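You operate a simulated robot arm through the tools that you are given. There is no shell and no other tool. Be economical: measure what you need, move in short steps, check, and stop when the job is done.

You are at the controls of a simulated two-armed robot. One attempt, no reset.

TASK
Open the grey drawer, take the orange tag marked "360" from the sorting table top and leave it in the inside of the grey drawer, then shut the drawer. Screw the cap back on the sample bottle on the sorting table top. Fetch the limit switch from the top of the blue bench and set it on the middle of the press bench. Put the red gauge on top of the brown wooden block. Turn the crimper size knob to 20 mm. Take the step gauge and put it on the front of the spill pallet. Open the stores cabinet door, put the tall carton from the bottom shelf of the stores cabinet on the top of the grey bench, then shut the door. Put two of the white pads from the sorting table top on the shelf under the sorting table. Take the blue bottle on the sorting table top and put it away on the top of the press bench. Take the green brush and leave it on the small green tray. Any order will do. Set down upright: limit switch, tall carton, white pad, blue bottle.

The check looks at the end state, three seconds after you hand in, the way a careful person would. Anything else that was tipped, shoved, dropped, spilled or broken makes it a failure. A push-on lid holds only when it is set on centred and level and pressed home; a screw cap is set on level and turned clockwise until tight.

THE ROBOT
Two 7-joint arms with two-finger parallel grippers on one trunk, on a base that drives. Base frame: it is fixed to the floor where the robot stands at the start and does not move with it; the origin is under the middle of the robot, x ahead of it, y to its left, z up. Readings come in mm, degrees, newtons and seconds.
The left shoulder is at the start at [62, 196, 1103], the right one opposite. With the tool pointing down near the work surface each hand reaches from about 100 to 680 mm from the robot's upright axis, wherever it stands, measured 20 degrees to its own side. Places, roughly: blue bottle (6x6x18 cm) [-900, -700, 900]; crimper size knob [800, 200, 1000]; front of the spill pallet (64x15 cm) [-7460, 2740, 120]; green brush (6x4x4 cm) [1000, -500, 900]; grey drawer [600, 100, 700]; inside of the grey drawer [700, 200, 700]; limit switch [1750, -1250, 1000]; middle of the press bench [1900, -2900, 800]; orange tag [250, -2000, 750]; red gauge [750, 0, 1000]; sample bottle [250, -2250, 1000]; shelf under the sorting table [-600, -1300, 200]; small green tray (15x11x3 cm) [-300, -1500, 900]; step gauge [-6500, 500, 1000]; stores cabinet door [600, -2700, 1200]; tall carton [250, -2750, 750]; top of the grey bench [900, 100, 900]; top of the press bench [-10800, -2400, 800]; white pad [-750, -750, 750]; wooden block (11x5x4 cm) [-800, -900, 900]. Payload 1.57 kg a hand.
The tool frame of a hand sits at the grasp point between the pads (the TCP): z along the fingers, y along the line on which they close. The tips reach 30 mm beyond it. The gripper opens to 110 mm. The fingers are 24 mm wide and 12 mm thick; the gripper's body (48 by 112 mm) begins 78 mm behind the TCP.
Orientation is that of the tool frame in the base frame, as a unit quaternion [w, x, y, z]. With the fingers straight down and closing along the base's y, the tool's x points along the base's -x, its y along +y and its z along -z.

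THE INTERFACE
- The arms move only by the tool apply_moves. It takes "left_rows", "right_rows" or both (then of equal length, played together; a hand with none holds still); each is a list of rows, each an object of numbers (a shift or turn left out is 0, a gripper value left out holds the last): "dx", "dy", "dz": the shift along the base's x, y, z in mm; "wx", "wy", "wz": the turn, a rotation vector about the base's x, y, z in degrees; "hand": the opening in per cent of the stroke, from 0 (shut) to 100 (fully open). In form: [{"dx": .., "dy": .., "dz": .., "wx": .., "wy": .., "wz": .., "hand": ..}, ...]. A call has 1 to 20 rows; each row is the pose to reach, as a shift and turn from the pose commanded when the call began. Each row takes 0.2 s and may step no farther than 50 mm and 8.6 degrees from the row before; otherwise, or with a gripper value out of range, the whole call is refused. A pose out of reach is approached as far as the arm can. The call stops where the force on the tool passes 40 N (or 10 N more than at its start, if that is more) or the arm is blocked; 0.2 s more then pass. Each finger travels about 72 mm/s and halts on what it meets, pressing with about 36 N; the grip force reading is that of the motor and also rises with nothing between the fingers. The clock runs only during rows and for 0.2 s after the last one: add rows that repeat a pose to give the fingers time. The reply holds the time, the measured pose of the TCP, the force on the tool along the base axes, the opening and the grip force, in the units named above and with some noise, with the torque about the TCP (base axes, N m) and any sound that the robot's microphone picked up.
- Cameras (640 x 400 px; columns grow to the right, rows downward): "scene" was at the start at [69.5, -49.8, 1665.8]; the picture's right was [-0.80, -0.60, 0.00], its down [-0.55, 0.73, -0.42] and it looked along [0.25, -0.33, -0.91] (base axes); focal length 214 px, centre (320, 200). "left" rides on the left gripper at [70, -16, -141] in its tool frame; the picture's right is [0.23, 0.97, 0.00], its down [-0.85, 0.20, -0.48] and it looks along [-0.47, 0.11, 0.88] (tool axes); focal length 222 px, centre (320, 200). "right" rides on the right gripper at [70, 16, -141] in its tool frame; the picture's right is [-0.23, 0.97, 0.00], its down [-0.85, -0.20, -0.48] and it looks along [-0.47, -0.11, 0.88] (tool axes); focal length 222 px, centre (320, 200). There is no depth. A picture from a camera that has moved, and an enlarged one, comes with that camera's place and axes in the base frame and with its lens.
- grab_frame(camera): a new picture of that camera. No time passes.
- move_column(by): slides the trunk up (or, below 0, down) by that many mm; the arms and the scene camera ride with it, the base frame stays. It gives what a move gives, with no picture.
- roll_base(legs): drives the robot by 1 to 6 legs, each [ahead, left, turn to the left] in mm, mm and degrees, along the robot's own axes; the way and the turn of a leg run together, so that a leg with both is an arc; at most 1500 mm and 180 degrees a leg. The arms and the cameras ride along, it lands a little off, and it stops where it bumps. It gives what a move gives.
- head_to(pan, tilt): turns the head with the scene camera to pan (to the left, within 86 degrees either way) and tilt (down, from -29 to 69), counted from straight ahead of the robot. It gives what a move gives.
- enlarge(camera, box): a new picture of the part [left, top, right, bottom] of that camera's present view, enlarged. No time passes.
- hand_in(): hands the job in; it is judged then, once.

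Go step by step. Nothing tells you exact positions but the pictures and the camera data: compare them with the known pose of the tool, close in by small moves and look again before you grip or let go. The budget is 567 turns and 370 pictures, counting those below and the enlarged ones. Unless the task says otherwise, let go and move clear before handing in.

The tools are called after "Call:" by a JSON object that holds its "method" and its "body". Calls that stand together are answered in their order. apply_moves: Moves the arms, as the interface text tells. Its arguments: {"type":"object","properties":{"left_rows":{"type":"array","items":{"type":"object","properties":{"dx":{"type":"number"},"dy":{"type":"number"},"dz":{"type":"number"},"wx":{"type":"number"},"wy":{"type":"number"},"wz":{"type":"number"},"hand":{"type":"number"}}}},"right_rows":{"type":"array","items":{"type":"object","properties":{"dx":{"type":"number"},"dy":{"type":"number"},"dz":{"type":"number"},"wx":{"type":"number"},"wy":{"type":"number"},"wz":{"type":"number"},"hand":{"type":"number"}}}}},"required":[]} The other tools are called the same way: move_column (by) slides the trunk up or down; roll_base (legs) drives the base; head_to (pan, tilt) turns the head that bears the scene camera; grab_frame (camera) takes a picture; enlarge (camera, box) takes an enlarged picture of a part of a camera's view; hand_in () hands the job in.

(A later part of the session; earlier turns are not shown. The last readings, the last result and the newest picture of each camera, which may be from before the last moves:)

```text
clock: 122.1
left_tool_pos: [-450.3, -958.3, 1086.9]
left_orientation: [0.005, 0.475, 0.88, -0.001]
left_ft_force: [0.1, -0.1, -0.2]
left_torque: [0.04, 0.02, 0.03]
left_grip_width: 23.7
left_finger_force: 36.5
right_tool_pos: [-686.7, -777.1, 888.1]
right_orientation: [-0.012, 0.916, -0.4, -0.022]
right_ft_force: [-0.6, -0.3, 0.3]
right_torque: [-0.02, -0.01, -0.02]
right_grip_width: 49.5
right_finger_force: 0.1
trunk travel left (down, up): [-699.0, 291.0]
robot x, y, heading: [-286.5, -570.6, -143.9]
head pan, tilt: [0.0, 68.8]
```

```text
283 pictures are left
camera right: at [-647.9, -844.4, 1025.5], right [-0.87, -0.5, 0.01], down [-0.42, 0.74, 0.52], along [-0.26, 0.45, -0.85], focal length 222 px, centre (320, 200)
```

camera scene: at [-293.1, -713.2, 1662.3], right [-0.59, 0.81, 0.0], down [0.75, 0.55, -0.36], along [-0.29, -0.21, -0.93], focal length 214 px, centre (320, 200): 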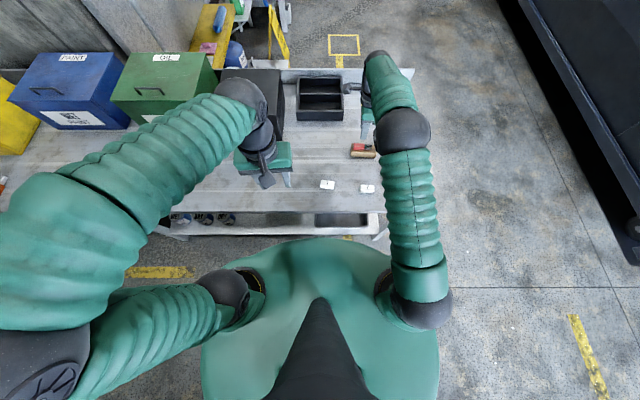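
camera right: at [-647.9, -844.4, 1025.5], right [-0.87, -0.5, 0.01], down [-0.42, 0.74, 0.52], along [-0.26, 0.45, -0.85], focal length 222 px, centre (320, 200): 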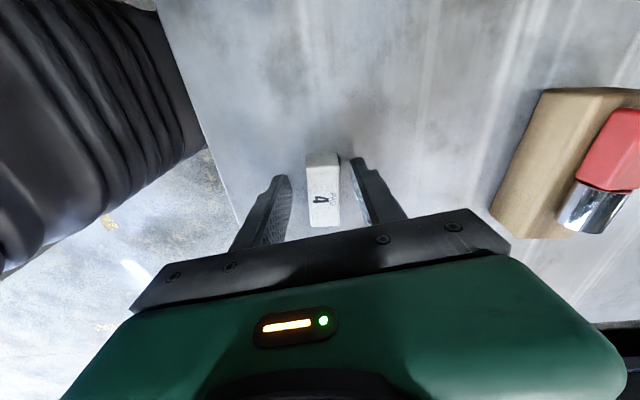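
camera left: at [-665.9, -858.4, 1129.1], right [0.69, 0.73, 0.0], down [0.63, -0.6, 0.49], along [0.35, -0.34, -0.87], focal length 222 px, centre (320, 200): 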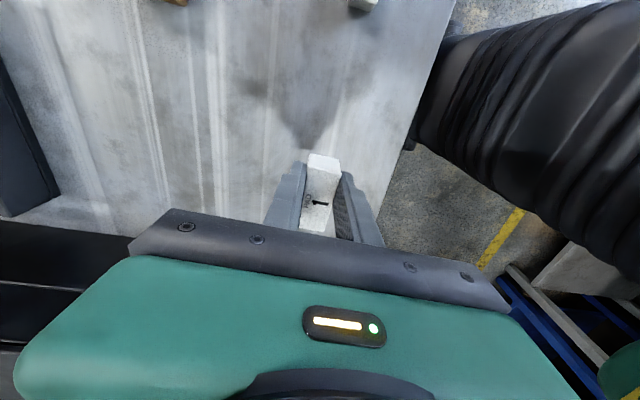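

Call:
{"method": "apply_moves", "body": {"right_rows": [{"hand": 0}, {"hand": 0}, {"hand": 0}, {"dz": 20, "hand": 0}, {"dz": 60, "hand": 0}, {"dz": 100, "hand": 0}, {"dz": 140, "hand": 0}, {"dz": 180, "hand": 0}, {"dz": 180, "dx": -10, "dy": 45}, {"dz": 180, "dx": -20, "dy": 90}, {"dz": 180, "dx": -10, "dy": 125}, {"dz": 180, "dx": 10, "dy": 160}]}}

Call:
{"method": "roll_base", "body": {"legs": [[-400, 0, 0]]}}

Call:
{"method": "move_column", "body": {"by": -400}}

Call:
{"method": "head_to", "body": {"pan": 0, "tilt": 40}}

Call:
{"method": "grab_frame", "body": {"camera": "scene"}}

```text
clock: 124.7
left_tool_pos: [-448.5, -954.9, 1089.0]
left_orientation: [0.007, 0.475, 0.88, -0.003]
left_ft_force: [-0.9, 0.2, -0.2]
left_torque: [0.0, 0.0, 0.0]
left_grip_width: 23.9
left_finger_force: 35.6
right_tool_pos: [-672.4, -616.3, 1068.1]
right_orientation: [-0.011, 0.917, -0.399, -0.022]
right_ft_force: [1.3, 0.3, -1.1]
right_torque: [-0.02, 0.01, -0.01]
right_grip_width: 23.8
right_finger_force: 35.5
trunk travel left (down, up): [-699.0, 291.0]
robot x, y, heading: [-293.3, -565.9, -144.1]
head pan, tilt: [0.0, 68.8]
```

```text
clock: 127.3
left_tool_pos: [-119.3, -714.7, 1085.7]
left_orientation: [0.007, 0.477, 0.879, -0.001]
left_ft_force: [0.7, 0.9, -1.1]
left_torque: [0.05, -0.01, -0.02]
left_grip_width: 23.8
left_finger_force: 36.2
right_tool_pos: [-341.4, -375.8, 1065.0]
right_orientation: [-0.013, 0.915, -0.402, -0.021]
right_ft_force: [1.1, 0.2, -0.4]
right_torque: [0.02, -0.03, 0.0]
right_grip_width: 23.5
right_finger_force: 35.5
trunk travel left (down, up): [-699.0, 291.0]
robot x, y, heading: [46.2, -329.4, -144.2]
head pan, tilt: [0.0, 68.8]
```

```text
clock: 131.1
left_tool_pos: [-116.4, -713.8, 685.9]
left_orientation: [0.007, 0.478, 0.878, -0.001]
left_ft_force: [-0.1, 0.1, -0.5]
left_torque: [0.05, 0.0, 0.01]
left_grip_width: 24.0
left_finger_force: 35.8
right_tool_pos: [-338.4, -373.3, 667.4]
right_orientation: [-0.012, 0.915, -0.402, -0.021]
right_ft_force: [-0.7, -0.8, -0.7]
right_torque: [-0.01, 0.01, 0.03]
right_grip_width: 23.5
right_finger_force: 36.2
trunk travel left (down, up): [-299.0, 691.0]
robot x, y, heading: [48.2, -325.3, -144.2]
head pan, tilt: [0.0, 68.8]
```

```text
clock: 132.0
left_tool_pos: [-117.2, -714.5, 687.4]
left_orientation: [0.007, 0.477, 0.879, -0.001]
left_ft_force: [-0.1, 0.1, -0.3]
left_torque: [0.01, -0.01, 0.01]
left_grip_width: 23.9
left_finger_force: 35.8
right_tool_pos: [-338.7, -374.3, 668.5]
right_orientation: [-0.012, 0.915, -0.402, -0.021]
right_ft_force: [-0.5, -0.1, -1.3]
right_torque: [-0.02, 0.04, 0.01]
right_grip_width: 23.5
right_finger_force: 35.4
trunk travel left (down, up): [-299.0, 691.0]
robot x, y, heading: [43.8, -326.9, -144.1]
head pan, tilt: [0.0, 40.0]
```

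```text
282 pictures are left
camera scene: at [-49.3, -393.9, 1298.3], right [-0.58, 0.81, 0.0], down [0.52, 0.38, -0.76], along [-0.62, -0.45, -0.64], focal length 214 px, centre (320, 200)
```

scene: 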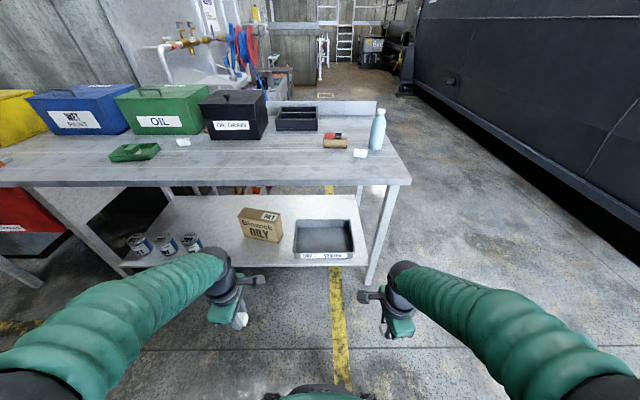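

Both pads are held and the lower shelf is visible: there is a free gap between the cans and the oily carton. I'll lower the trunk fully, slide left and drive in under the table edge.

Call:
{"method": "move_column", "body": {"by": -299}}

Call:
{"method": "roll_base", "body": {"legs": [[0, 460, 0], [250, 0, 0]]}}

Call:
{"method": "grab_frame", "body": {"camera": "scene"}}

Call:
{"method": "grab_frame", "body": {"camera": "left"}}

```text
clock: 135.0
left_tool_pos: [-117.9, -713.0, 387.3]
left_orientation: [0.006, 0.476, 0.88, -0.001]
left_ft_force: [0.1, 0.2, -1.4]
left_torque: [0.04, 0.0, 0.03]
left_grip_width: 24.0
left_finger_force: 36.3
right_tool_pos: [-338.8, -375.0, 367.1]
right_orientation: [-0.013, 0.915, -0.402, -0.021]
right_ft_force: [0.1, 0.7, -1.3]
right_torque: [-0.01, -0.03, 0.0]
right_grip_width: 23.4
right_finger_force: 36.1
trunk travel left (down, up): [0.0, 990.0]
robot x, y, heading: [42.4, -325.5, -144.0]
head pan, tilt: [0.0, 40.0]
```

```text
clock: 139.3
left_tool_pos: [-40.9, -1251.4, 387.9]
left_orientation: [0.007, 0.471, 0.882, -0.001]
left_ft_force: [-0.1, 0.1, -0.5]
left_torque: [0.0, -0.01, 0.04]
left_grip_width: 23.9
left_finger_force: 36.2
right_tool_pos: [-266.8, -915.2, 367.1]
right_orientation: [-0.012, 0.918, -0.395, -0.021]
right_ft_force: [0.2, 0.3, -0.9]
right_torque: [-0.01, -0.01, 0.01]
right_grip_width: 23.5
right_finger_force: 35.5
trunk travel left (down, up): [0.0, 990.0]
robot x, y, heading: [115.6, -861.9, -143.0]
head pan, tilt: [0.0, 40.0]
```

```text
281 pictures are left
camera scene: at [22.9, -931.1, 999.4], right [-0.59, 0.8, 0.0], down [0.52, 0.38, -0.77], along [-0.62, -0.45, -0.64], focal length 214 px, centre (320, 200)
```

scene: 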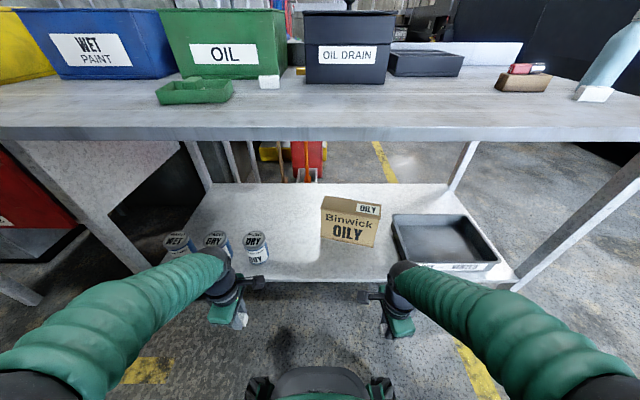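

```text
280 pictures are left
camera left: at [-95.8, -1201.8, 529.1], right [0.68, 0.73, 0.0], down [0.64, -0.6, 0.49], along [0.36, -0.33, -0.87], focal length 222 px, centre (320, 200)
```

left: 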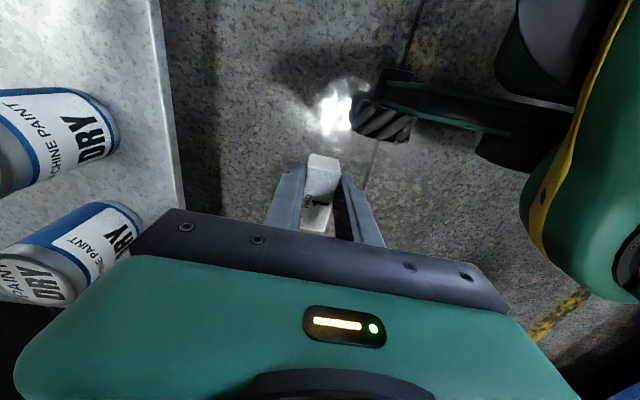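

The gap between the right can and the carton is clear. I'll drive in 175 mm more and check.

Call:
{"method": "roll_base", "body": {"legs": [[175, 0, -1]]}}

Call:
{"method": "head_to", "body": {"pan": 10, "tilt": 50}}

Call:
{"method": "grab_frame", "body": {"camera": "scene"}}

Call:
{"method": "grab_frame", "body": {"camera": "left"}}

```text
clock: 140.8
left_tool_pos: [-191.5, -1351.5, 389.5]
left_orientation: [0.007, 0.481, 0.877, -0.001]
left_ft_force: [0.3, 0.1, -0.3]
left_torque: [-0.01, 0.01, 0.02]
left_grip_width: 24.1
left_finger_force: 35.9
right_tool_pos: [-411.1, -1012.5, 367.5]
right_orientation: [-0.012, 0.914, -0.404, -0.021]
right_ft_force: [0.2, -0.9, 0.2]
right_torque: [-0.02, 0.0, 0.02]
right_grip_width: 23.5
right_finger_force: 36.3
trunk travel left (down, up): [0.0, 990.0]
robot x, y, heading: [-27.9, -966.1, -144.7]
head pan, tilt: [0.0, 40.0]
```

```text
clock: 141.5
left_tool_pos: [-190.8, -1352.0, 387.6]
left_orientation: [0.006, 0.479, 0.878, -0.002]
left_ft_force: [0.1, -0.3, -0.1]
left_torque: [-0.02, -0.01, 0.01]
left_grip_width: 23.9
left_finger_force: 35.9
right_tool_pos: [-410.0, -1012.0, 368.3]
right_orientation: [-0.012, 0.914, -0.405, -0.022]
right_ft_force: [-0.2, 1.6, -0.9]
right_torque: [0.0, -0.03, -0.03]
right_grip_width: 23.6
right_finger_force: 35.9
trunk travel left (down, up): [0.0, 990.0]
robot x, y, heading: [-27.7, -967.7, -144.4]
head pan, tilt: [10.0, 50.0]
```

```text
279 pictures are left
camera scene: at [-106.4, -1039.0, 985.3], right [-0.71, 0.7, 0.0], down [0.54, 0.55, -0.64], along [-0.45, -0.46, -0.77], focal length 214 px, centre (320, 200)
```

scene: 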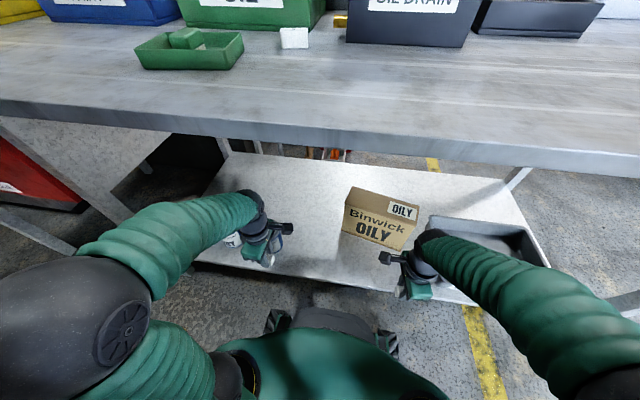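

```text
278 pictures are left
camera left: at [-244.7, -1301.8, 529.3], right [0.7, 0.72, 0.0], down [0.63, -0.61, 0.49], along [0.35, -0.34, -0.87], focal length 222 px, centre (320, 200)
```

left: 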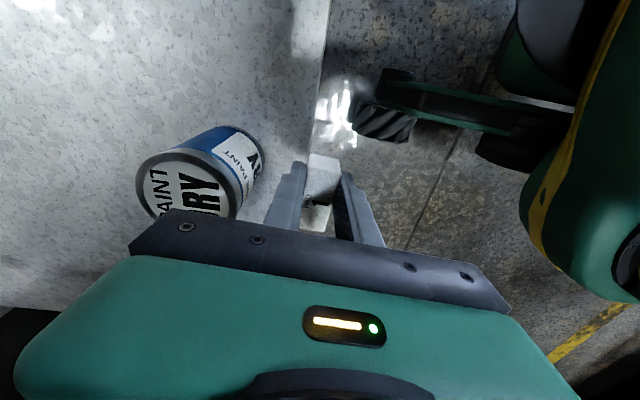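

The left hand is right above the shelf edge. I'll move it 65 mm in and 63 mm right, then down.

Call:
{"method": "apply_moves", "body": {"left_rows": [{"dx": -22, "dy": 3}, {"dx": -45, "dy": 7}, {"dx": -67, "dy": 10}, {"dx": -90, "dy": 13}, {"dx": -90, "dy": 13, "dz": -30}, {"dx": -90, "dy": 13, "dz": -60}, {"dx": -90, "dy": 13, "dz": -90}]}}

Call:
{"method": "grab_frame", "body": {"camera": "left"}}

Call:
{"method": "grab_frame", "body": {"camera": "scene"}}

```text
clock: 143.1
left_tool_pos: [-281.7, -1336.6, 299.1]
left_orientation: [0.006, 0.479, 0.878, -0.002]
left_ft_force: [-0.3, 0.8, 0.1]
left_torque: [0.03, 0.02, -0.03]
left_grip_width: 24.0
left_finger_force: 36.1
right_tool_pos: [-410.0, -1012.6, 367.0]
right_orientation: [-0.011, 0.914, -0.405, -0.021]
right_ft_force: [-0.2, 0.5, 0.0]
right_torque: [-0.01, 0.01, -0.04]
right_grip_width: 23.5
right_finger_force: 35.5
trunk travel left (down, up): [0.0, 990.0]
robot x, y, heading: [-27.6, -963.6, -144.2]
head pan, tilt: [10.0, 50.0]
```

```text
277 pictures are left
camera left: at [-335.0, -1286.3, 440.0], right [0.7, 0.72, 0.0], down [0.63, -0.61, 0.49], along [0.35, -0.34, -0.87], focal length 222 px, centre (320, 200)
```

left: 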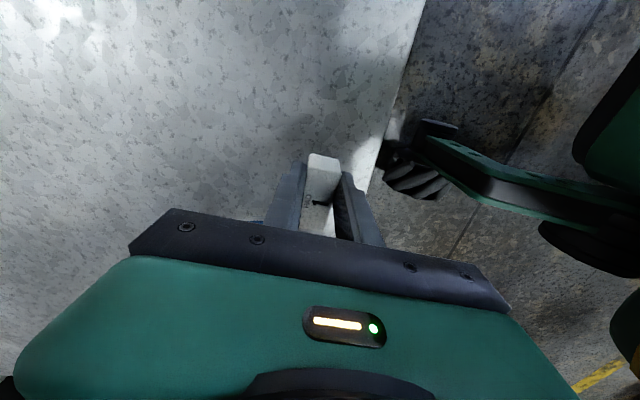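

```text
276 pictures are left
camera scene: at [-106.8, -1039.0, 985.3], right [-0.71, 0.7, 0.0], down [0.54, 0.55, -0.64], along [-0.45, -0.46, -0.77], focal length 214 px, centre (320, 200)
```

scene: 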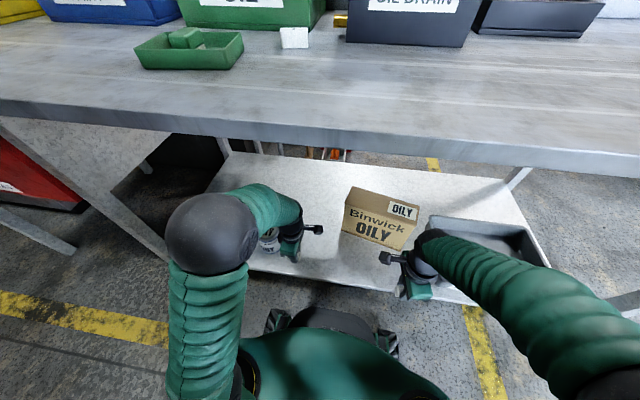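

Call:
{"method": "apply_moves", "body": {"left_rows": [{"dz": -20}, {"dz": -40}, {"dz": -50}, {"dz": -56}, {"dz": -60}, {"dz": -64}, {"dz": -68}]}}

Call:
{"method": "grab_frame", "body": {"camera": "left"}}

```text
clock: 143.7
left_tool_pos: [-282.9, -1338.7, 270.4]
left_orientation: [0.006, 0.479, 0.878, -0.004]
left_ft_force: [9.0, 6.2, 36.3]
left_torque: [0.59, -0.47, -0.1]
left_grip_width: 24.0
left_finger_force: 36.1
right_tool_pos: [-411.9, -1011.7, 369.5]
right_orientation: [-0.01, 0.914, -0.404, -0.022]
right_ft_force: [-0.2, 0.3, -0.4]
right_torque: [0.02, -0.02, -0.01]
right_grip_width: 23.5
right_finger_force: 35.6
trunk travel left (down, up): [0.0, 990.0]
robot x, y, heading: [-28.7, -964.5, -144.5]
head pan, tilt: [10.0, 50.0]
stopped in row 3 (left hand): the force on the tool passed its limit at 84 N (the readings are from after the stop); the commanded pose is now the measured one
```

```text
275 pictures are left
camera left: at [-335.4, -1286.9, 411.4], right [0.7, 0.72, -0.01], down [0.63, -0.6, 0.49], along [0.35, -0.34, -0.87], focal length 222 px, centre (320, 200)
```

left: 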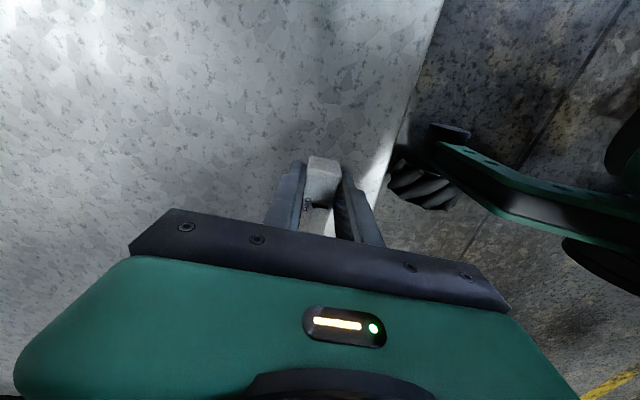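

Contact at z ≈ 270, so the shelf is about 238. Release and rise.

Call:
{"method": "apply_moves", "body": {"left_rows": [{"dz": 2, "hand": 24}, {"dz": 2, "hand": 32}, {"dz": 2, "hand": 40}, {"dz": 15, "hand": 40}, {"dz": 50, "hand": 40}, {"dz": 90, "hand": 40}, {"dz": 120, "hand": 40}]}}

Call:
{"method": "grab_frame", "body": {"camera": "left"}}

```text
clock: 145.3
left_tool_pos: [-283.2, -1338.0, 385.0]
left_orientation: [0.004, 0.479, 0.878, -0.002]
left_ft_force: [-0.4, 0.7, -0.1]
left_torque: [0.0, -0.02, 0.0]
left_grip_width: 44.1
left_finger_force: 0.1
right_tool_pos: [-411.2, -1012.3, 368.6]
right_orientation: [-0.011, 0.914, -0.404, -0.022]
right_ft_force: [0.1, -0.2, -0.7]
right_torque: [-0.01, -0.03, 0.01]
right_grip_width: 23.3
right_finger_force: 35.5
trunk travel left (down, up): [0.0, 990.0]
robot x, y, heading: [-28.4, -966.0, -144.5]
head pan, tilt: [10.0, 50.0]
```

```text
274 pictures are left
camera left: at [-336.3, -1287.3, 525.9], right [0.7, 0.72, 0.0], down [0.63, -0.61, 0.49], along [0.35, -0.34, -0.87], focal length 222 px, centre (320, 200)
```

left: 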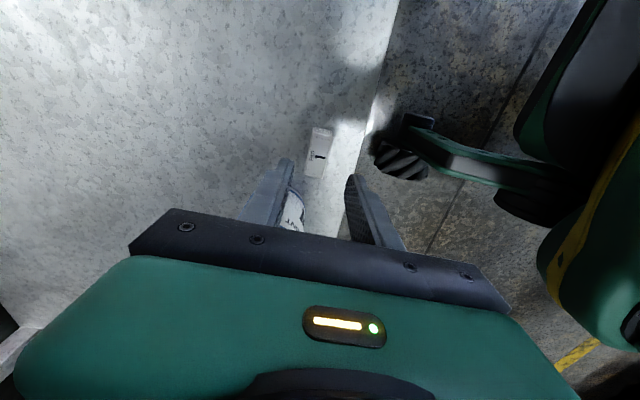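

Pad 1 stands on the shelf. I'll retract the left hand and slide the base left 250 mm to place the right hand's pad beside it.

Call:
{"method": "apply_moves", "body": {"left_rows": [{"dx": 32, "dy": 23}, {"dx": 65, "dy": 46}, {"dx": 97, "dy": 70}, {"dx": 115, "dy": 100}, {"dx": 115, "dy": 125}]}}

Call:
{"method": "roll_base", "body": {"legs": [[0, 250, 0]]}}

Call:
{"method": "grab_frame", "body": {"camera": "right"}}

Call:
{"method": "grab_frame", "body": {"camera": "scene"}}

```text
clock: 146.5
left_tool_pos: [-166.5, -1214.8, 385.5]
left_orientation: [0.005, 0.479, 0.878, -0.003]
left_ft_force: [0.3, 0.0, -0.7]
left_torque: [0.0, -0.03, -0.01]
left_grip_width: 44.2
left_finger_force: 0.0
right_tool_pos: [-411.1, -1012.4, 367.9]
right_orientation: [-0.012, 0.914, -0.404, -0.021]
right_ft_force: [-0.5, 0.0, -1.1]
right_torque: [-0.01, -0.02, -0.01]
right_grip_width: 23.5
right_finger_force: 35.6
trunk travel left (down, up): [0.0, 990.0]
robot x, y, heading: [-27.4, -966.7, -144.5]
head pan, tilt: [10.0, 50.0]
```

```text
clock: 148.3
left_tool_pos: [-16.7, -1420.5, 385.1]
left_orientation: [0.005, 0.475, 0.88, -0.003]
left_ft_force: [-0.1, 0.2, -0.7]
left_torque: [0.02, 0.02, 0.02]
left_grip_width: 44.2
left_finger_force: 0.0
right_tool_pos: [-263.7, -1220.4, 367.2]
right_orientation: [-0.011, 0.916, -0.399, -0.022]
right_ft_force: [-0.3, 0.5, -0.7]
right_torque: [-0.01, 0.0, 0.01]
right_grip_width: 23.4
right_finger_force: 35.7
trunk travel left (down, up): [0.0, 990.0]
robot x, y, heading: [119.4, -1172.2, -144.1]
head pan, tilt: [10.0, 50.0]
```

```text
273 pictures are left
camera right: at [-225.1, -1288.2, 504.8], right [-0.87, -0.49, 0.01], down [-0.42, 0.74, 0.52], along [-0.26, 0.45, -0.85], focal length 222 px, centre (320, 200)
```

right: 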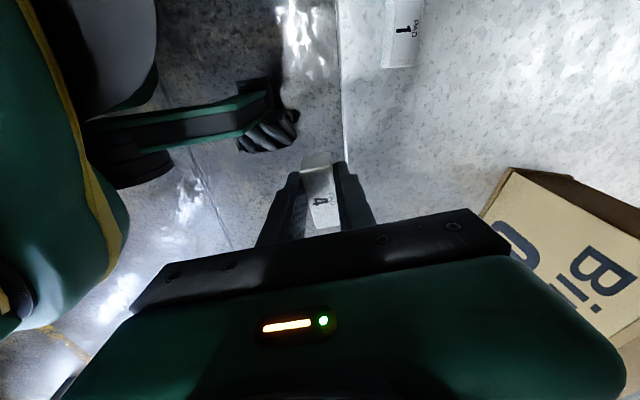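

```text
272 pictures are left
camera scene: at [41.3, -1244.3, 985.3], right [-0.72, 0.7, 0.0], down [0.53, 0.55, -0.64], along [-0.45, -0.46, -0.77], focal length 214 px, centre (320, 200)
```

scene: 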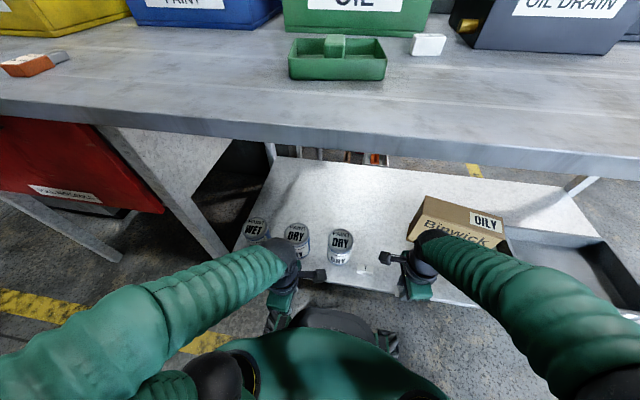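

Call:
{"method": "apply_moves", "body": {"right_rows": [{"dx": -9, "dy": -27}, {"dx": -18, "dy": -55}, {"dx": -27, "dy": -82}, {"dx": -27, "dy": -82, "dz": -30}, {"dx": -27, "dy": -82, "dz": -60}]}}

Call:
{"method": "grab_frame", "body": {"camera": "right"}}

```text
clock: 149.6
left_tool_pos: [-16.9, -1420.1, 385.4]
left_orientation: [0.005, 0.475, 0.88, -0.002]
left_ft_force: [-0.2, 0.4, 0.0]
left_torque: [0.01, 0.01, -0.02]
left_grip_width: 43.9
left_finger_force: 0.1
right_tool_pos: [-290.3, -1304.8, 306.1]
right_orientation: [-0.012, 0.916, -0.4, -0.023]
right_ft_force: [-0.3, 0.4, -0.2]
right_torque: [-0.02, 0.03, -0.05]
right_grip_width: 23.4
right_finger_force: 36.0
trunk travel left (down, up): [0.0, 990.0]
robot x, y, heading: [119.1, -1169.5, -144.1]
head pan, tilt: [10.0, 50.0]
```

```text
271 pictures are left
camera right: at [-252.4, -1371.0, 443.5], right [-0.87, -0.49, 0.01], down [-0.42, 0.74, 0.52], along [-0.26, 0.45, -0.85], focal length 222 px, centre (320, 200)
```

right: 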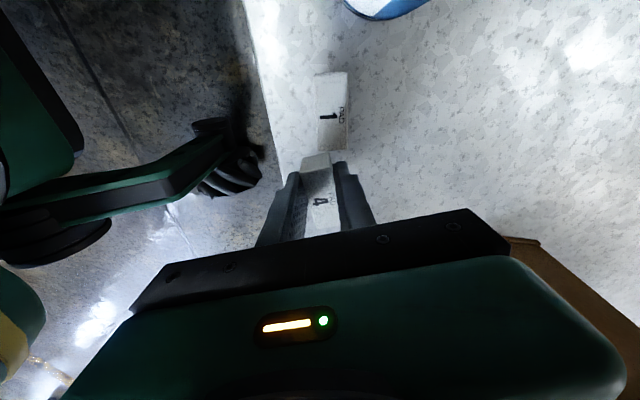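

Call:
{"method": "apply_moves", "body": {"right_rows": [{"dx": -13, "dy": 18, "dz": 5}, {"dx": -26, "dy": 36, "dz": 0}, {"dx": -26, "dy": 36, "dz": -15}]}}

Call:
{"method": "grab_frame", "body": {"camera": "right"}}

```text
clock: 150.3
left_tool_pos: [-17.8, -1421.1, 385.5]
left_orientation: [0.004, 0.475, 0.88, -0.003]
left_ft_force: [0.4, 0.2, 0.8]
left_torque: [-0.01, 0.0, 0.02]
left_grip_width: 43.9
left_finger_force: 0.1
right_tool_pos: [-318.6, -1269.3, 291.9]
right_orientation: [-0.012, 0.916, -0.4, -0.022]
right_ft_force: [0.0, -0.5, -0.9]
right_torque: [-0.02, -0.02, 0.01]
right_grip_width: 23.3
right_finger_force: 35.7
trunk travel left (down, up): [0.0, 990.0]
robot x, y, heading: [118.6, -1174.9, -144.0]
head pan, tilt: [10.0, 50.0]
```

```text
270 pictures are left
camera right: at [-279.8, -1336.3, 427.8], right [-0.87, -0.49, 0.01], down [-0.42, 0.74, 0.52], along [-0.26, 0.45, -0.85], focal length 222 px, centre (320, 200)
```

right: 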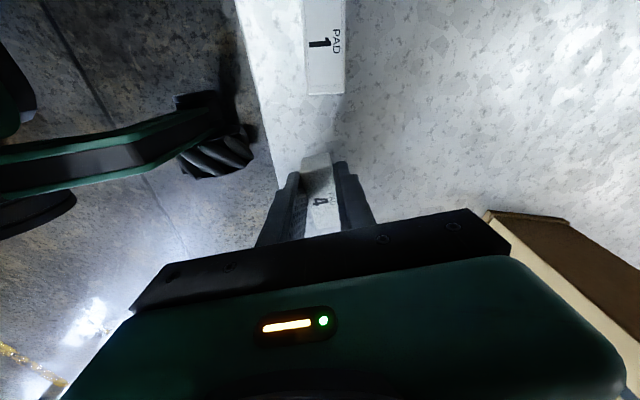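

Call:
{"method": "apply_moves", "body": {"right_rows": [{"dx": 10, "dy": 7, "dz": 0}, {"dx": 10, "dy": 7, "dz": -8}, {"dx": 10, "dy": 7, "dz": -13}, {"dx": 10, "dy": 7, "dz": -17}, {"dx": 10, "dy": 7, "dz": -20}, {"dx": 10, "dy": 7, "dz": -23}]}}

```text
clock: 151.8
left_tool_pos: [-16.5, -1420.9, 386.0]
left_orientation: [0.004, 0.475, 0.88, -0.004]
left_ft_force: [0.2, 0.5, -1.0]
left_torque: [-0.02, 0.02, 0.0]
left_grip_width: 44.2
left_finger_force: 0.1
right_tool_pos: [-307.8, -1261.1, 270.5]
right_orientation: [-0.012, 0.916, -0.401, -0.024]
right_ft_force: [-1.3, 3.0, 27.2]
right_torque: [0.08, 0.04, 0.1]
right_grip_width: 23.8
right_finger_force: 35.2
trunk travel left (down, up): [0.0, 990.0]
robot x, y, heading: [115.4, -1166.8, -144.1]
head pan, tilt: [10.0, 50.0]
```

Contact. Release and rise.

Call:
{"method": "apply_moves", "body": {"right_rows": [{"dz": 2, "hand": 24}, {"dz": 2, "hand": 32}, {"dz": 2, "hand": 40}, {"dz": 15, "hand": 40}, {"dz": 50, "hand": 40}, {"dz": 90, "hand": 40}, {"dz": 110, "dx": 15, "dy": 10, "hand": 40}, {"dz": 110, "dx": 45, "dy": 32, "hand": 40}, {"dz": 110, "dx": 80, "dy": 58, "hand": 40}]}}

Call:
{"method": "grab_frame", "body": {"camera": "right"}}

Call:
{"method": "grab_frame", "body": {"camera": "scene"}}

```text
clock: 153.8
left_tool_pos: [-18.0, -1421.5, 386.0]
left_orientation: [0.005, 0.475, 0.88, -0.002]
left_ft_force: [-0.9, -0.5, 0.0]
left_torque: [0.01, 0.02, -0.01]
left_grip_width: 43.9
left_finger_force: 0.1
right_tool_pos: [-226.5, -1200.4, 379.7]
right_orientation: [-0.012, 0.916, -0.401, -0.023]
right_ft_force: [-0.6, -0.1, -0.5]
right_torque: [0.03, -0.03, 0.0]
right_grip_width: 44.1
right_finger_force: 0.0
trunk travel left (down, up): [0.0, 990.0]
robot x, y, heading: [120.1, -1170.2, -143.9]
head pan, tilt: [10.0, 50.0]
```

```text
269 pictures are left
camera right: at [-187.7, -1267.9, 515.9], right [-0.87, -0.49, 0.01], down [-0.42, 0.74, 0.52], along [-0.26, 0.45, -0.85], focal length 222 px, centre (320, 200)
```

right: 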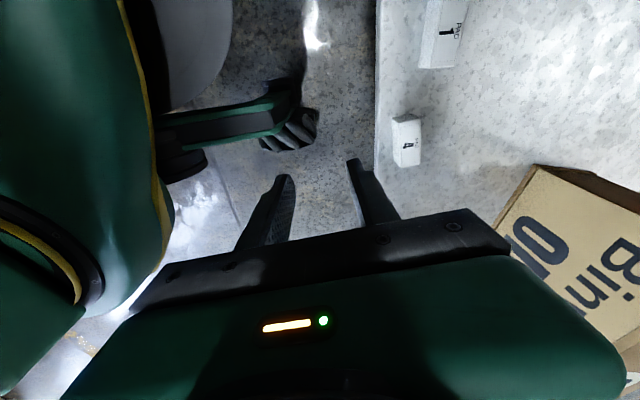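

```text
268 pictures are left
camera scene: at [41.6, -1244.5, 985.4], right [-0.72, 0.7, 0.0], down [0.53, 0.55, -0.64], along [-0.45, -0.46, -0.77], focal length 214 px, centre (320, 200)
```

scene: 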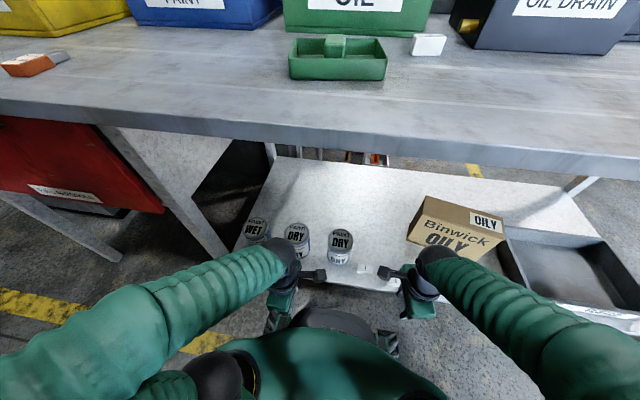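

Both pads are on the shelf, upright. I'll back out, raise the trunk, and move to the sample bottle end of the table.

Call:
{"method": "roll_base", "body": {"legs": [[-250, 0, 0]]}}

Call:
{"method": "move_column", "body": {"by": 699}}

Call:
{"method": "roll_base", "body": {"legs": [[0, 850, 0]]}}

Call:
{"method": "head_to", "body": {"pan": 0, "tilt": 45}}

Call:
{"method": "grab_frame", "body": {"camera": "scene"}}

```text
clock: 155.6
left_tool_pos: [180.9, -1276.9, 384.8]
left_orientation: [0.005, 0.475, 0.88, -0.003]
left_ft_force: [-0.3, 1.2, 0.1]
left_torque: [0.02, 0.0, 0.03]
left_grip_width: 43.9
left_finger_force: 0.1
right_tool_pos: [-27.8, -1056.6, 379.0]
right_orientation: [-0.012, 0.916, -0.401, -0.023]
right_ft_force: [0.1, 0.0, -0.1]
right_torque: [0.0, -0.02, -0.03]
right_grip_width: 43.9
right_finger_force: 0.1
trunk travel left (down, up): [0.0, 990.0]
robot x, y, heading: [318.9, -1026.5, -144.0]
head pan, tilt: [10.0, 50.0]
```

```text
refused: 699 is not a number from -400 to 400
```

```text
clock: 160.1
left_tool_pos: [678.2, -1967.3, 385.5]
left_orientation: [0.004, 0.477, 0.879, -0.003]
left_ft_force: [-0.4, -1.1, -0.2]
left_torque: [-0.01, 0.0, 0.01]
left_grip_width: 44.0
left_finger_force: 0.1
right_tool_pos: [469.3, -1745.3, 379.2]
right_orientation: [-0.012, 0.915, -0.402, -0.022]
right_ft_force: [-0.8, -0.5, 0.5]
right_torque: [-0.02, -0.02, 0.01]
right_grip_width: 44.0
right_finger_force: 0.0
trunk travel left (down, up): [0.0, 990.0]
robot x, y, heading: [816.2, -1717.7, -144.1]
head pan, tilt: [10.0, 50.0]
```

```text
clock: 160.8
left_tool_pos: [678.0, -1967.3, 385.5]
left_orientation: [0.004, 0.476, 0.879, -0.002]
left_ft_force: [0.1, 0.1, -0.7]
left_torque: [-0.01, 0.0, -0.03]
left_grip_width: 44.0
left_finger_force: 0.1
right_tool_pos: [468.4, -1745.7, 379.1]
right_orientation: [-0.012, 0.915, -0.403, -0.022]
right_ft_force: [-0.3, -0.5, 0.5]
right_torque: [0.0, 0.0, 0.02]
right_grip_width: 44.2
right_finger_force: 0.0
trunk travel left (down, up): [0.0, 990.0]
robot x, y, heading: [815.6, -1721.3, -144.1]
head pan, tilt: [0.0, 45.0]
```

```text
267 pictures are left
camera scene: at [724.9, -1783.2, 992.2], right [-0.58, 0.81, 0.0], down [0.57, 0.41, -0.71], along [-0.57, -0.41, -0.71], focal length 214 px, centre (320, 200)
```

scene: 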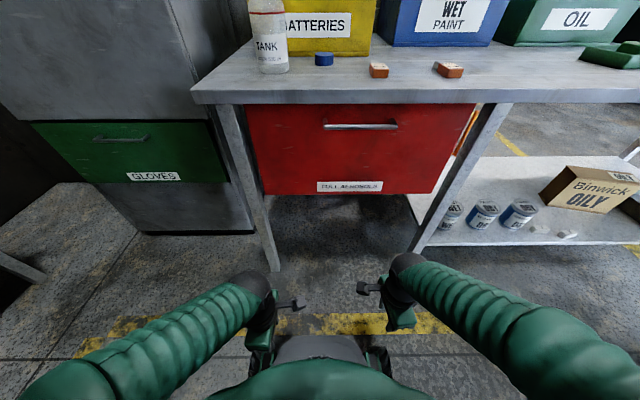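

The TANK bottle, the blue cap and two orange tags are at the table's end. Raising the trunk.

Call:
{"method": "move_column", "body": {"by": 400}}

Call:
{"method": "move_column", "body": {"by": 340}}

Call:
{"method": "roll_base", "body": {"legs": [[120, 110, 0]]}}

Call:
{"method": "head_to", "body": {"pan": 0, "tilt": 55}}

Call:
{"method": "grab_frame", "body": {"camera": "scene"}}

```text
clock: 164.6
left_tool_pos: [676.8, -1966.6, 785.9]
left_orientation: [0.004, 0.477, 0.879, -0.002]
left_ft_force: [0.1, -0.5, 0.2]
left_torque: [-0.02, -0.03, 0.0]
left_grip_width: 44.0
left_finger_force: 0.0
right_tool_pos: [468.6, -1745.7, 778.3]
right_orientation: [-0.012, 0.915, -0.403, -0.023]
right_ft_force: [-0.1, 0.6, -0.2]
right_torque: [-0.02, -0.02, 0.0]
right_grip_width: 44.1
right_finger_force: 0.0
trunk travel left (down, up): [-400.0, 590.0]
robot x, y, heading: [813.7, -1716.5, -144.3]
head pan, tilt: [0.0, 45.0]
```

```text
clock: 167.9
left_tool_pos: [676.4, -1966.6, 1126.9]
left_orientation: [0.004, 0.476, 0.879, -0.002]
left_ft_force: [0.3, 0.7, 1.2]
left_torque: [0.0, 0.01, -0.01]
left_grip_width: 44.0
left_finger_force: 0.0
right_tool_pos: [466.9, -1745.8, 1119.4]
right_orientation: [-0.012, 0.915, -0.403, -0.022]
right_ft_force: [0.7, 1.0, -0.3]
right_torque: [0.04, 0.02, -0.02]
right_grip_width: 43.8
right_finger_force: 0.0
trunk travel left (down, up): [-740.0, 250.0]
robot x, y, heading: [817.4, -1717.0, -144.2]
head pan, tilt: [0.0, 45.0]
```

```text
clock: 169.4
left_tool_pos: [636.4, -2113.8, 1127.0]
left_orientation: [0.008, 0.479, 0.878, -0.006]
left_ft_force: [0.5, 0.1, 0.3]
left_torque: [0.04, 0.0, 0.0]
left_grip_width: 44.0
left_finger_force: 0.0
right_tool_pos: [428.6, -1891.2, 1117.9]
right_orientation: [-0.009, 0.914, -0.405, -0.018]
right_ft_force: [-0.3, 0.0, 0.4]
right_torque: [-0.03, 0.01, -0.04]
right_grip_width: 44.3
right_finger_force: 0.1
trunk travel left (down, up): [-740.0, 250.0]
robot x, y, heading: [779.4, -1876.0, -144.5]
head pan, tilt: [0.0, 45.0]
```

```text
clock: 170.1
left_tool_pos: [635.9, -2116.9, 1125.1]
left_orientation: [0.006, 0.479, 0.878, -0.004]
left_ft_force: [-1.1, 0.2, -0.5]
left_torque: [-0.03, 0.0, 0.0]
left_grip_width: 44.1
left_finger_force: 0.1
right_tool_pos: [429.5, -1894.4, 1117.9]
right_orientation: [-0.011, 0.914, -0.405, -0.02]
right_ft_force: [-0.1, -0.3, 0.9]
right_torque: [-0.01, -0.05, 0.03]
right_grip_width: 44.0
right_finger_force: 0.0
trunk travel left (down, up): [-740.0, 250.0]
robot x, y, heading: [776.8, -1876.4, -144.4]
head pan, tilt: [0.0, 55.0]
```

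```text
266 pictures are left
camera scene: at [689.4, -1924.1, 1718.9], right [-0.58, 0.82, -0.01], down [0.67, 0.47, -0.57], along [-0.46, -0.34, -0.82], focal length 214 px, centre (320, 200)
```

scene: 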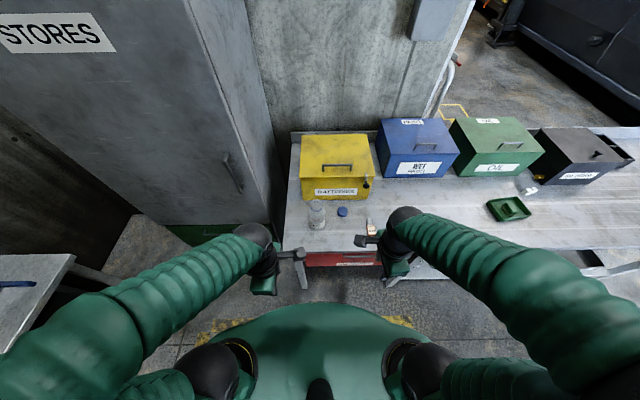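

Call:
{"method": "roll_base", "body": {"legs": [[100, 0, 0]]}}

Call:
{"method": "apply_moves", "body": {"right_rows": [{"dx": -15, "dy": -30}, {"dx": -30, "dy": -60}, {"dx": -45, "dy": -90}, {"dx": -60, "dy": -120}]}}

Call:
{"method": "grab_frame", "body": {"camera": "right"}}

Call:
{"method": "grab_frame", "body": {"camera": "scene"}}

```text
clock: 171.2
left_tool_pos: [565.0, -2178.5, 1126.6]
left_orientation: [0.002, 0.48, 0.878, -0.004]
left_ft_force: [0.3, -0.1, 0.1]
left_torque: [0.0, 0.02, 0.01]
left_grip_width: 43.9
left_finger_force: 0.0
right_tool_pos: [357.5, -1955.3, 1120.7]
right_orientation: [-0.011, 0.913, -0.406, -0.024]
right_ft_force: [0.6, 0.5, -0.4]
right_torque: [0.0, 0.07, 0.04]
right_grip_width: 43.9
right_finger_force: 0.1
trunk travel left (down, up): [-740.0, 250.0]
robot x, y, heading: [697.3, -1929.1, -144.7]
head pan, tilt: [0.0, 55.0]
```

```text
clock: 172.2
left_tool_pos: [558.1, -2184.3, 1124.8]
left_orientation: [0.003, 0.479, 0.878, 0.0]
left_ft_force: [-0.9, -0.5, 0.1]
left_torque: [0.01, 0.01, 0.0]
left_grip_width: 43.8
left_finger_force: 0.2
right_tool_pos: [292.2, -2078.5, 1116.3]
right_orientation: [-0.014, 0.913, -0.406, -0.023]
right_ft_force: [0.9, -1.1, 0.4]
right_torque: [0.03, 0.0, -0.01]
right_grip_width: 43.8
right_finger_force: 0.0
trunk travel left (down, up): [-740.0, 250.0]
robot x, y, heading: [698.8, -1932.6, -144.8]
head pan, tilt: [0.0, 55.0]
```

```text
265 pictures are left
camera right: at [330.8, -2148.8, 1251.9], right [-0.88, -0.48, 0.01], down [-0.41, 0.75, 0.52], along [-0.26, 0.46, -0.85], focal length 222 px, centre (320, 200)
```

right: 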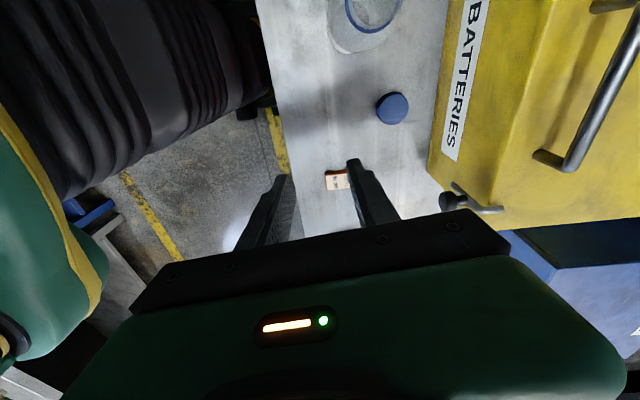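

```text
264 pictures are left
camera scene: at [613.6, -1995.7, 1718.5], right [-0.58, 0.82, 0.0], down [0.67, 0.47, -0.57], along [-0.47, -0.33, -0.82], focal length 214 px, centre (320, 200)
```

scene: 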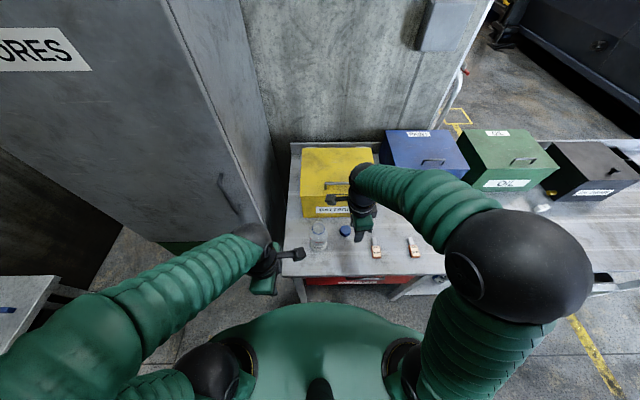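

Call:
{"method": "enlarge", "body": {"camera": "scene", "box": [290, 200, 434, 290]}}

Call:
{"method": "enlarge", "body": {"camera": "right", "box": [270, 0, 462, 200]}}

```text
4.44 times, centred on (362, 245) of scene
camera zoom: at [613.6, -1995.7, 1718.5], right [-0.58, 0.82, 0.0], down [0.67, 0.47, -0.57], along [-0.47, -0.33, -0.82], focal length 953 px, centre (133, 0)
```

zoom: 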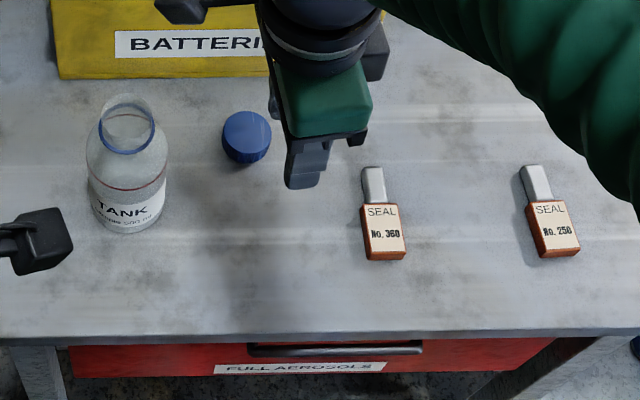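

```text
2.00 times, centred on (366, 100) of right
camera zoom: at [330.8, -2148.8, 1251.9], right [-0.88, -0.48, 0.01], down [-0.41, 0.75, 0.52], along [-0.26, 0.46, -0.85], focal length 444 px, centre (228, 400)
```

zoom: 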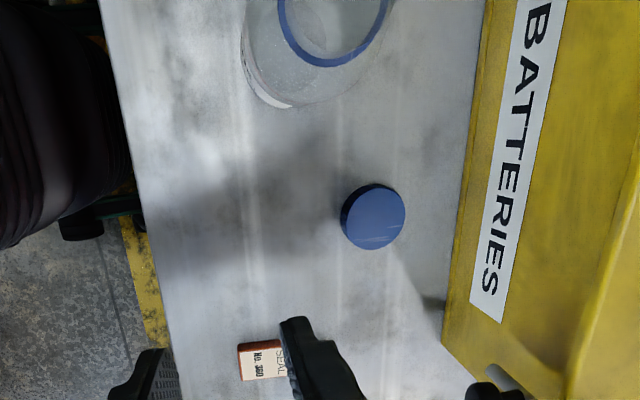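

Tag 360 is the one near the cap. Bottle mouth is near (308, -2215, 1020), cap at about (197, -2151). I'll wind the right hand counter-clockwise by 100° over the cap, ready for screwing.

Call:
{"method": "apply_moves", "body": {"right_rows": [{"wz": 8.4, "dx": -8, "dy": -6, "hand": 75}, {"wz": 16.8, "dx": -16, "dy": -12, "hand": 75}, {"wz": 25.2, "dx": -24, "dy": -18}, {"wz": 33.6, "dx": -32, "dy": -24}, {"wz": 42, "dx": -40, "dy": -30}, {"wz": 50.4, "dx": -48, "dy": -36}, {"wz": 58.8, "dx": -56, "dy": -42}, {"wz": 67.2, "dx": -64, "dy": -48}, {"wz": 75.6, "dx": -72, "dy": -54}, {"wz": 84, "dx": -80, "dy": -60}, {"wz": 92, "dx": -88, "dy": -66}, {"wz": 100, "dx": -95, "dy": -72}, {"wz": 100, "dx": -95, "dy": -72, "dz": -40}, {"wz": 100, "dx": -95, "dy": -72, "dz": -80}]}}

Call:
{"method": "grab_frame", "body": {"camera": "right"}}

```text
clock: 175.2
left_tool_pos: [559.0, -2182.2, 1124.5]
left_orientation: [0.005, 0.48, 0.877, -0.001]
left_ft_force: [-0.2, 0.6, 0.1]
left_torque: [0.0, -0.05, -0.01]
left_grip_width: 44.1
left_finger_force: 0.1
right_tool_pos: [196.9, -2152.2, 1036.7]
right_orientation: [0.009, 0.898, 0.44, -0.023]
right_ft_force: [-0.1, -0.5, -1.1]
right_torque: [-0.01, 0.03, 0.0]
right_grip_width: 82.6
right_finger_force: 0.0
trunk travel left (down, up): [-740.0, 250.0]
robot x, y, heading: [696.5, -1930.6, -145.0]
head pan, tilt: [0.0, 55.0]
```

```text
261 pictures are left
camera right: at [256.3, -2101.6, 1174.4], right [0.63, -0.78, 0.01], down [-0.67, -0.53, 0.52], along [-0.4, -0.33, -0.85], focal length 222 px, centre (320, 200)
```

right: 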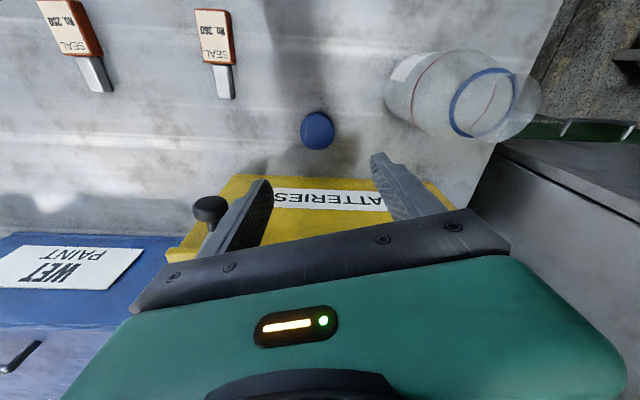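

Call:
{"method": "apply_moves", "body": {"right_rows": [{"wx": 2.06, "wy": -1.9, "dx": 1, "dy": 4, "dz": -30}, {"wx": 2.06, "wy": -1.9, "dx": 1, "dy": 4, "dz": -70}, {"wx": 2.06, "wy": -1.9, "dx": 1, "dy": 4, "dz": -105}]}}

Call:
{"method": "grab_frame", "body": {"camera": "right"}}

```text
clock: 176.0
left_tool_pos: [559.5, -2181.1, 1124.7]
left_orientation: [0.004, 0.481, 0.877, -0.002]
left_ft_force: [0.1, 0.2, 0.0]
left_torque: [0.01, 0.02, 0.0]
left_grip_width: 43.8
left_finger_force: 0.2
right_tool_pos: [198.9, -2146.2, 936.1]
right_orientation: [0.0, 0.898, 0.439, -0.001]
right_ft_force: [0.6, -0.3, -0.2]
right_torque: [0.0, -0.02, 0.02]
right_grip_width: 82.5
right_finger_force: 0.1
trunk travel left (down, up): [-740.0, 250.0]
robot x, y, heading: [697.8, -1930.3, -144.9]
head pan, tilt: [0.0, 55.0]
```

```text
260 pictures are left
camera right: at [253.7, -2101.8, 1075.4], right [0.63, -0.78, 0.0], down [-0.68, -0.55, 0.48], along [-0.37, -0.3, -0.88], focal length 222 px, centre (320, 200)
```

right: 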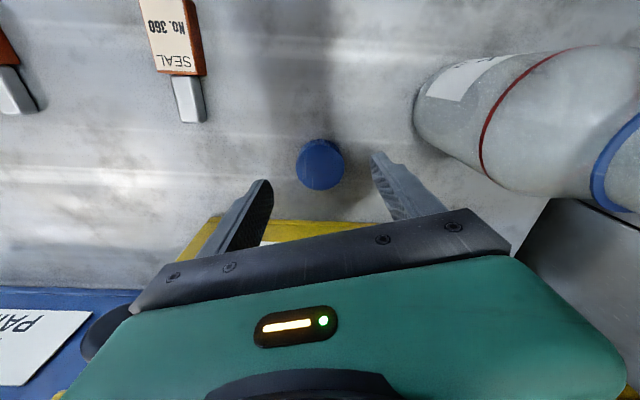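

Call:
{"method": "apply_moves", "body": {"right_rows": [{"dz": -25}, {"dz": -46}, {"dz": -46, "hand": 0}, {"dz": -46, "hand": 0}, {"dz": -46, "hand": 0}]}}

Call:
{"method": "grab_frame", "body": {"camera": "right"}}

```text
clock: 177.2
left_tool_pos: [559.1, -2181.2, 1125.3]
left_orientation: [0.004, 0.481, 0.877, -0.002]
left_ft_force: [-1.4, 0.6, -0.1]
left_torque: [0.02, 0.0, 0.0]
left_grip_width: 43.9
left_finger_force: 0.1
right_tool_pos: [200.4, -2146.8, 889.1]
right_orientation: [0.0, 0.898, 0.439, 0.0]
right_ft_force: [-0.6, 0.0, 0.3]
right_torque: [0.01, 0.02, 0.02]
right_grip_width: 44.8
right_finger_force: 35.7
trunk travel left (down, up): [-740.0, 250.0]
robot x, y, heading: [699.2, -1932.4, -144.8]
head pan, tilt: [0.0, 55.0]
```

```text
259 pictures are left
camera right: at [254.9, -2101.1, 1029.0], right [0.63, -0.78, 0.0], down [-0.68, -0.55, 0.48], along [-0.37, -0.3, -0.88], focal length 222 px, centre (320, 200)
```

right: 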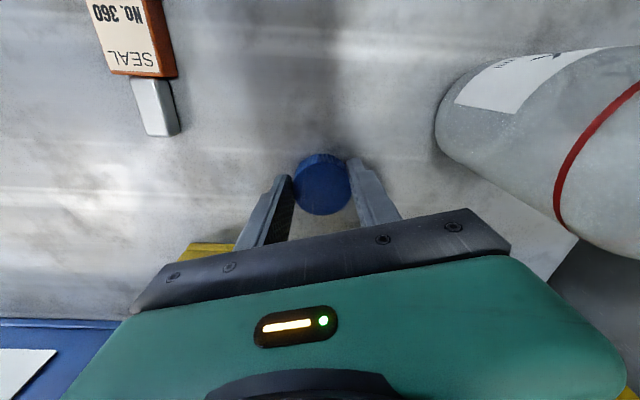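

Cap held (45 mm). Lifting it and bringing it over the bottle mouth.

Call:
{"method": "apply_moves", "body": {"right_rows": [{"dz": 30}, {"dz": 75}, {"dz": 120}, {"dz": 165}, {"dz": 205}, {"dz": 205, "dx": 35, "dy": -22}, {"dz": 205, "dx": 70, "dy": -44}, {"dz": 205, "dx": 100, "dy": -66}]}}

Call:
{"method": "grab_frame", "body": {"camera": "right"}}

Call:
{"method": "enlarge", "body": {"camera": "scene", "box": [270, 180, 430, 280]}}

```text
clock: 179.0
left_tool_pos: [561.1, -2183.6, 1125.3]
left_orientation: [0.002, 0.48, 0.877, -0.002]
left_ft_force: [0.5, 0.8, -0.3]
left_torque: [0.02, -0.02, 0.0]
left_grip_width: 44.1
left_finger_force: 0.0
right_tool_pos: [302.7, -2214.4, 1093.9]
right_orientation: [0.0, 0.899, 0.439, 0.0]
right_ft_force: [0.3, 0.0, 0.0]
right_torque: [0.0, 0.01, -0.02]
right_grip_width: 44.4
right_finger_force: 36.3
trunk travel left (down, up): [-740.0, 250.0]
robot x, y, heading: [701.6, -1930.5, -144.8]
head pan, tilt: [0.0, 55.0]
```

```text
258 pictures are left
camera right: at [357.9, -2169.0, 1234.1], right [0.63, -0.78, 0.0], down [-0.68, -0.55, 0.48], along [-0.37, -0.3, -0.88], focal length 222 px, centre (320, 200)
```

right: 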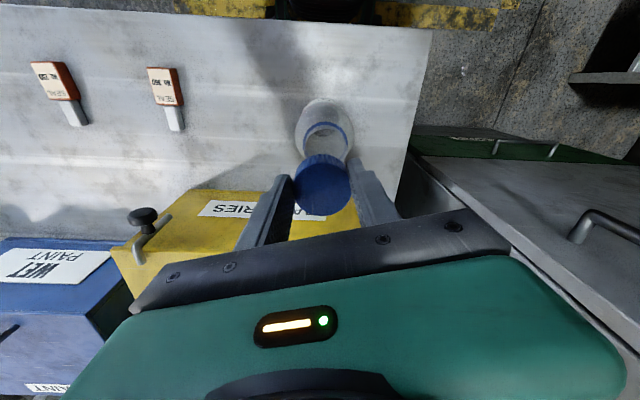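

```text
4.00 times, centred on (350, 230) of scene
camera zoom: at [617.1, -1993.7, 1718.8], right [-0.58, 0.82, 0.0], down [0.67, 0.47, -0.57], along [-0.47, -0.33, -0.82], focal length 858 px, centre (200, 80)
```

zoom: 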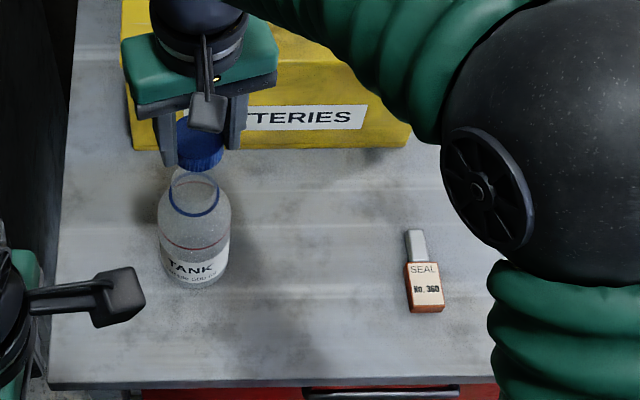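

Call:
{"method": "enlarge", "body": {"camera": "right", "box": [256, 80, 416, 220]}}

```text
2.86 times, centred on (336, 150) of right
camera zoom: at [357.9, -2169.0, 1234.1], right [0.63, -0.78, 0.0], down [-0.68, -0.55, 0.48], along [-0.37, -0.3, -0.88], focal length 635 px, centre (274, 343)
```

zoom: 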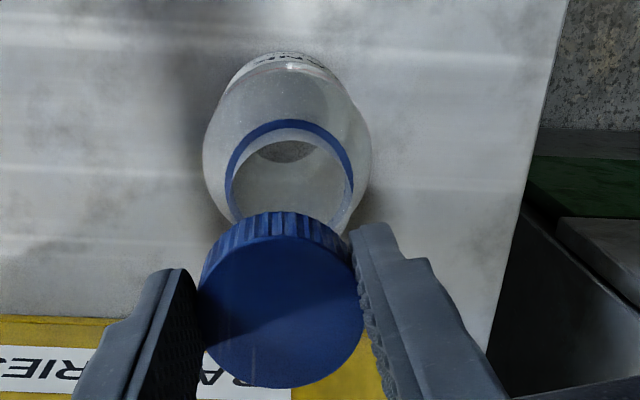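

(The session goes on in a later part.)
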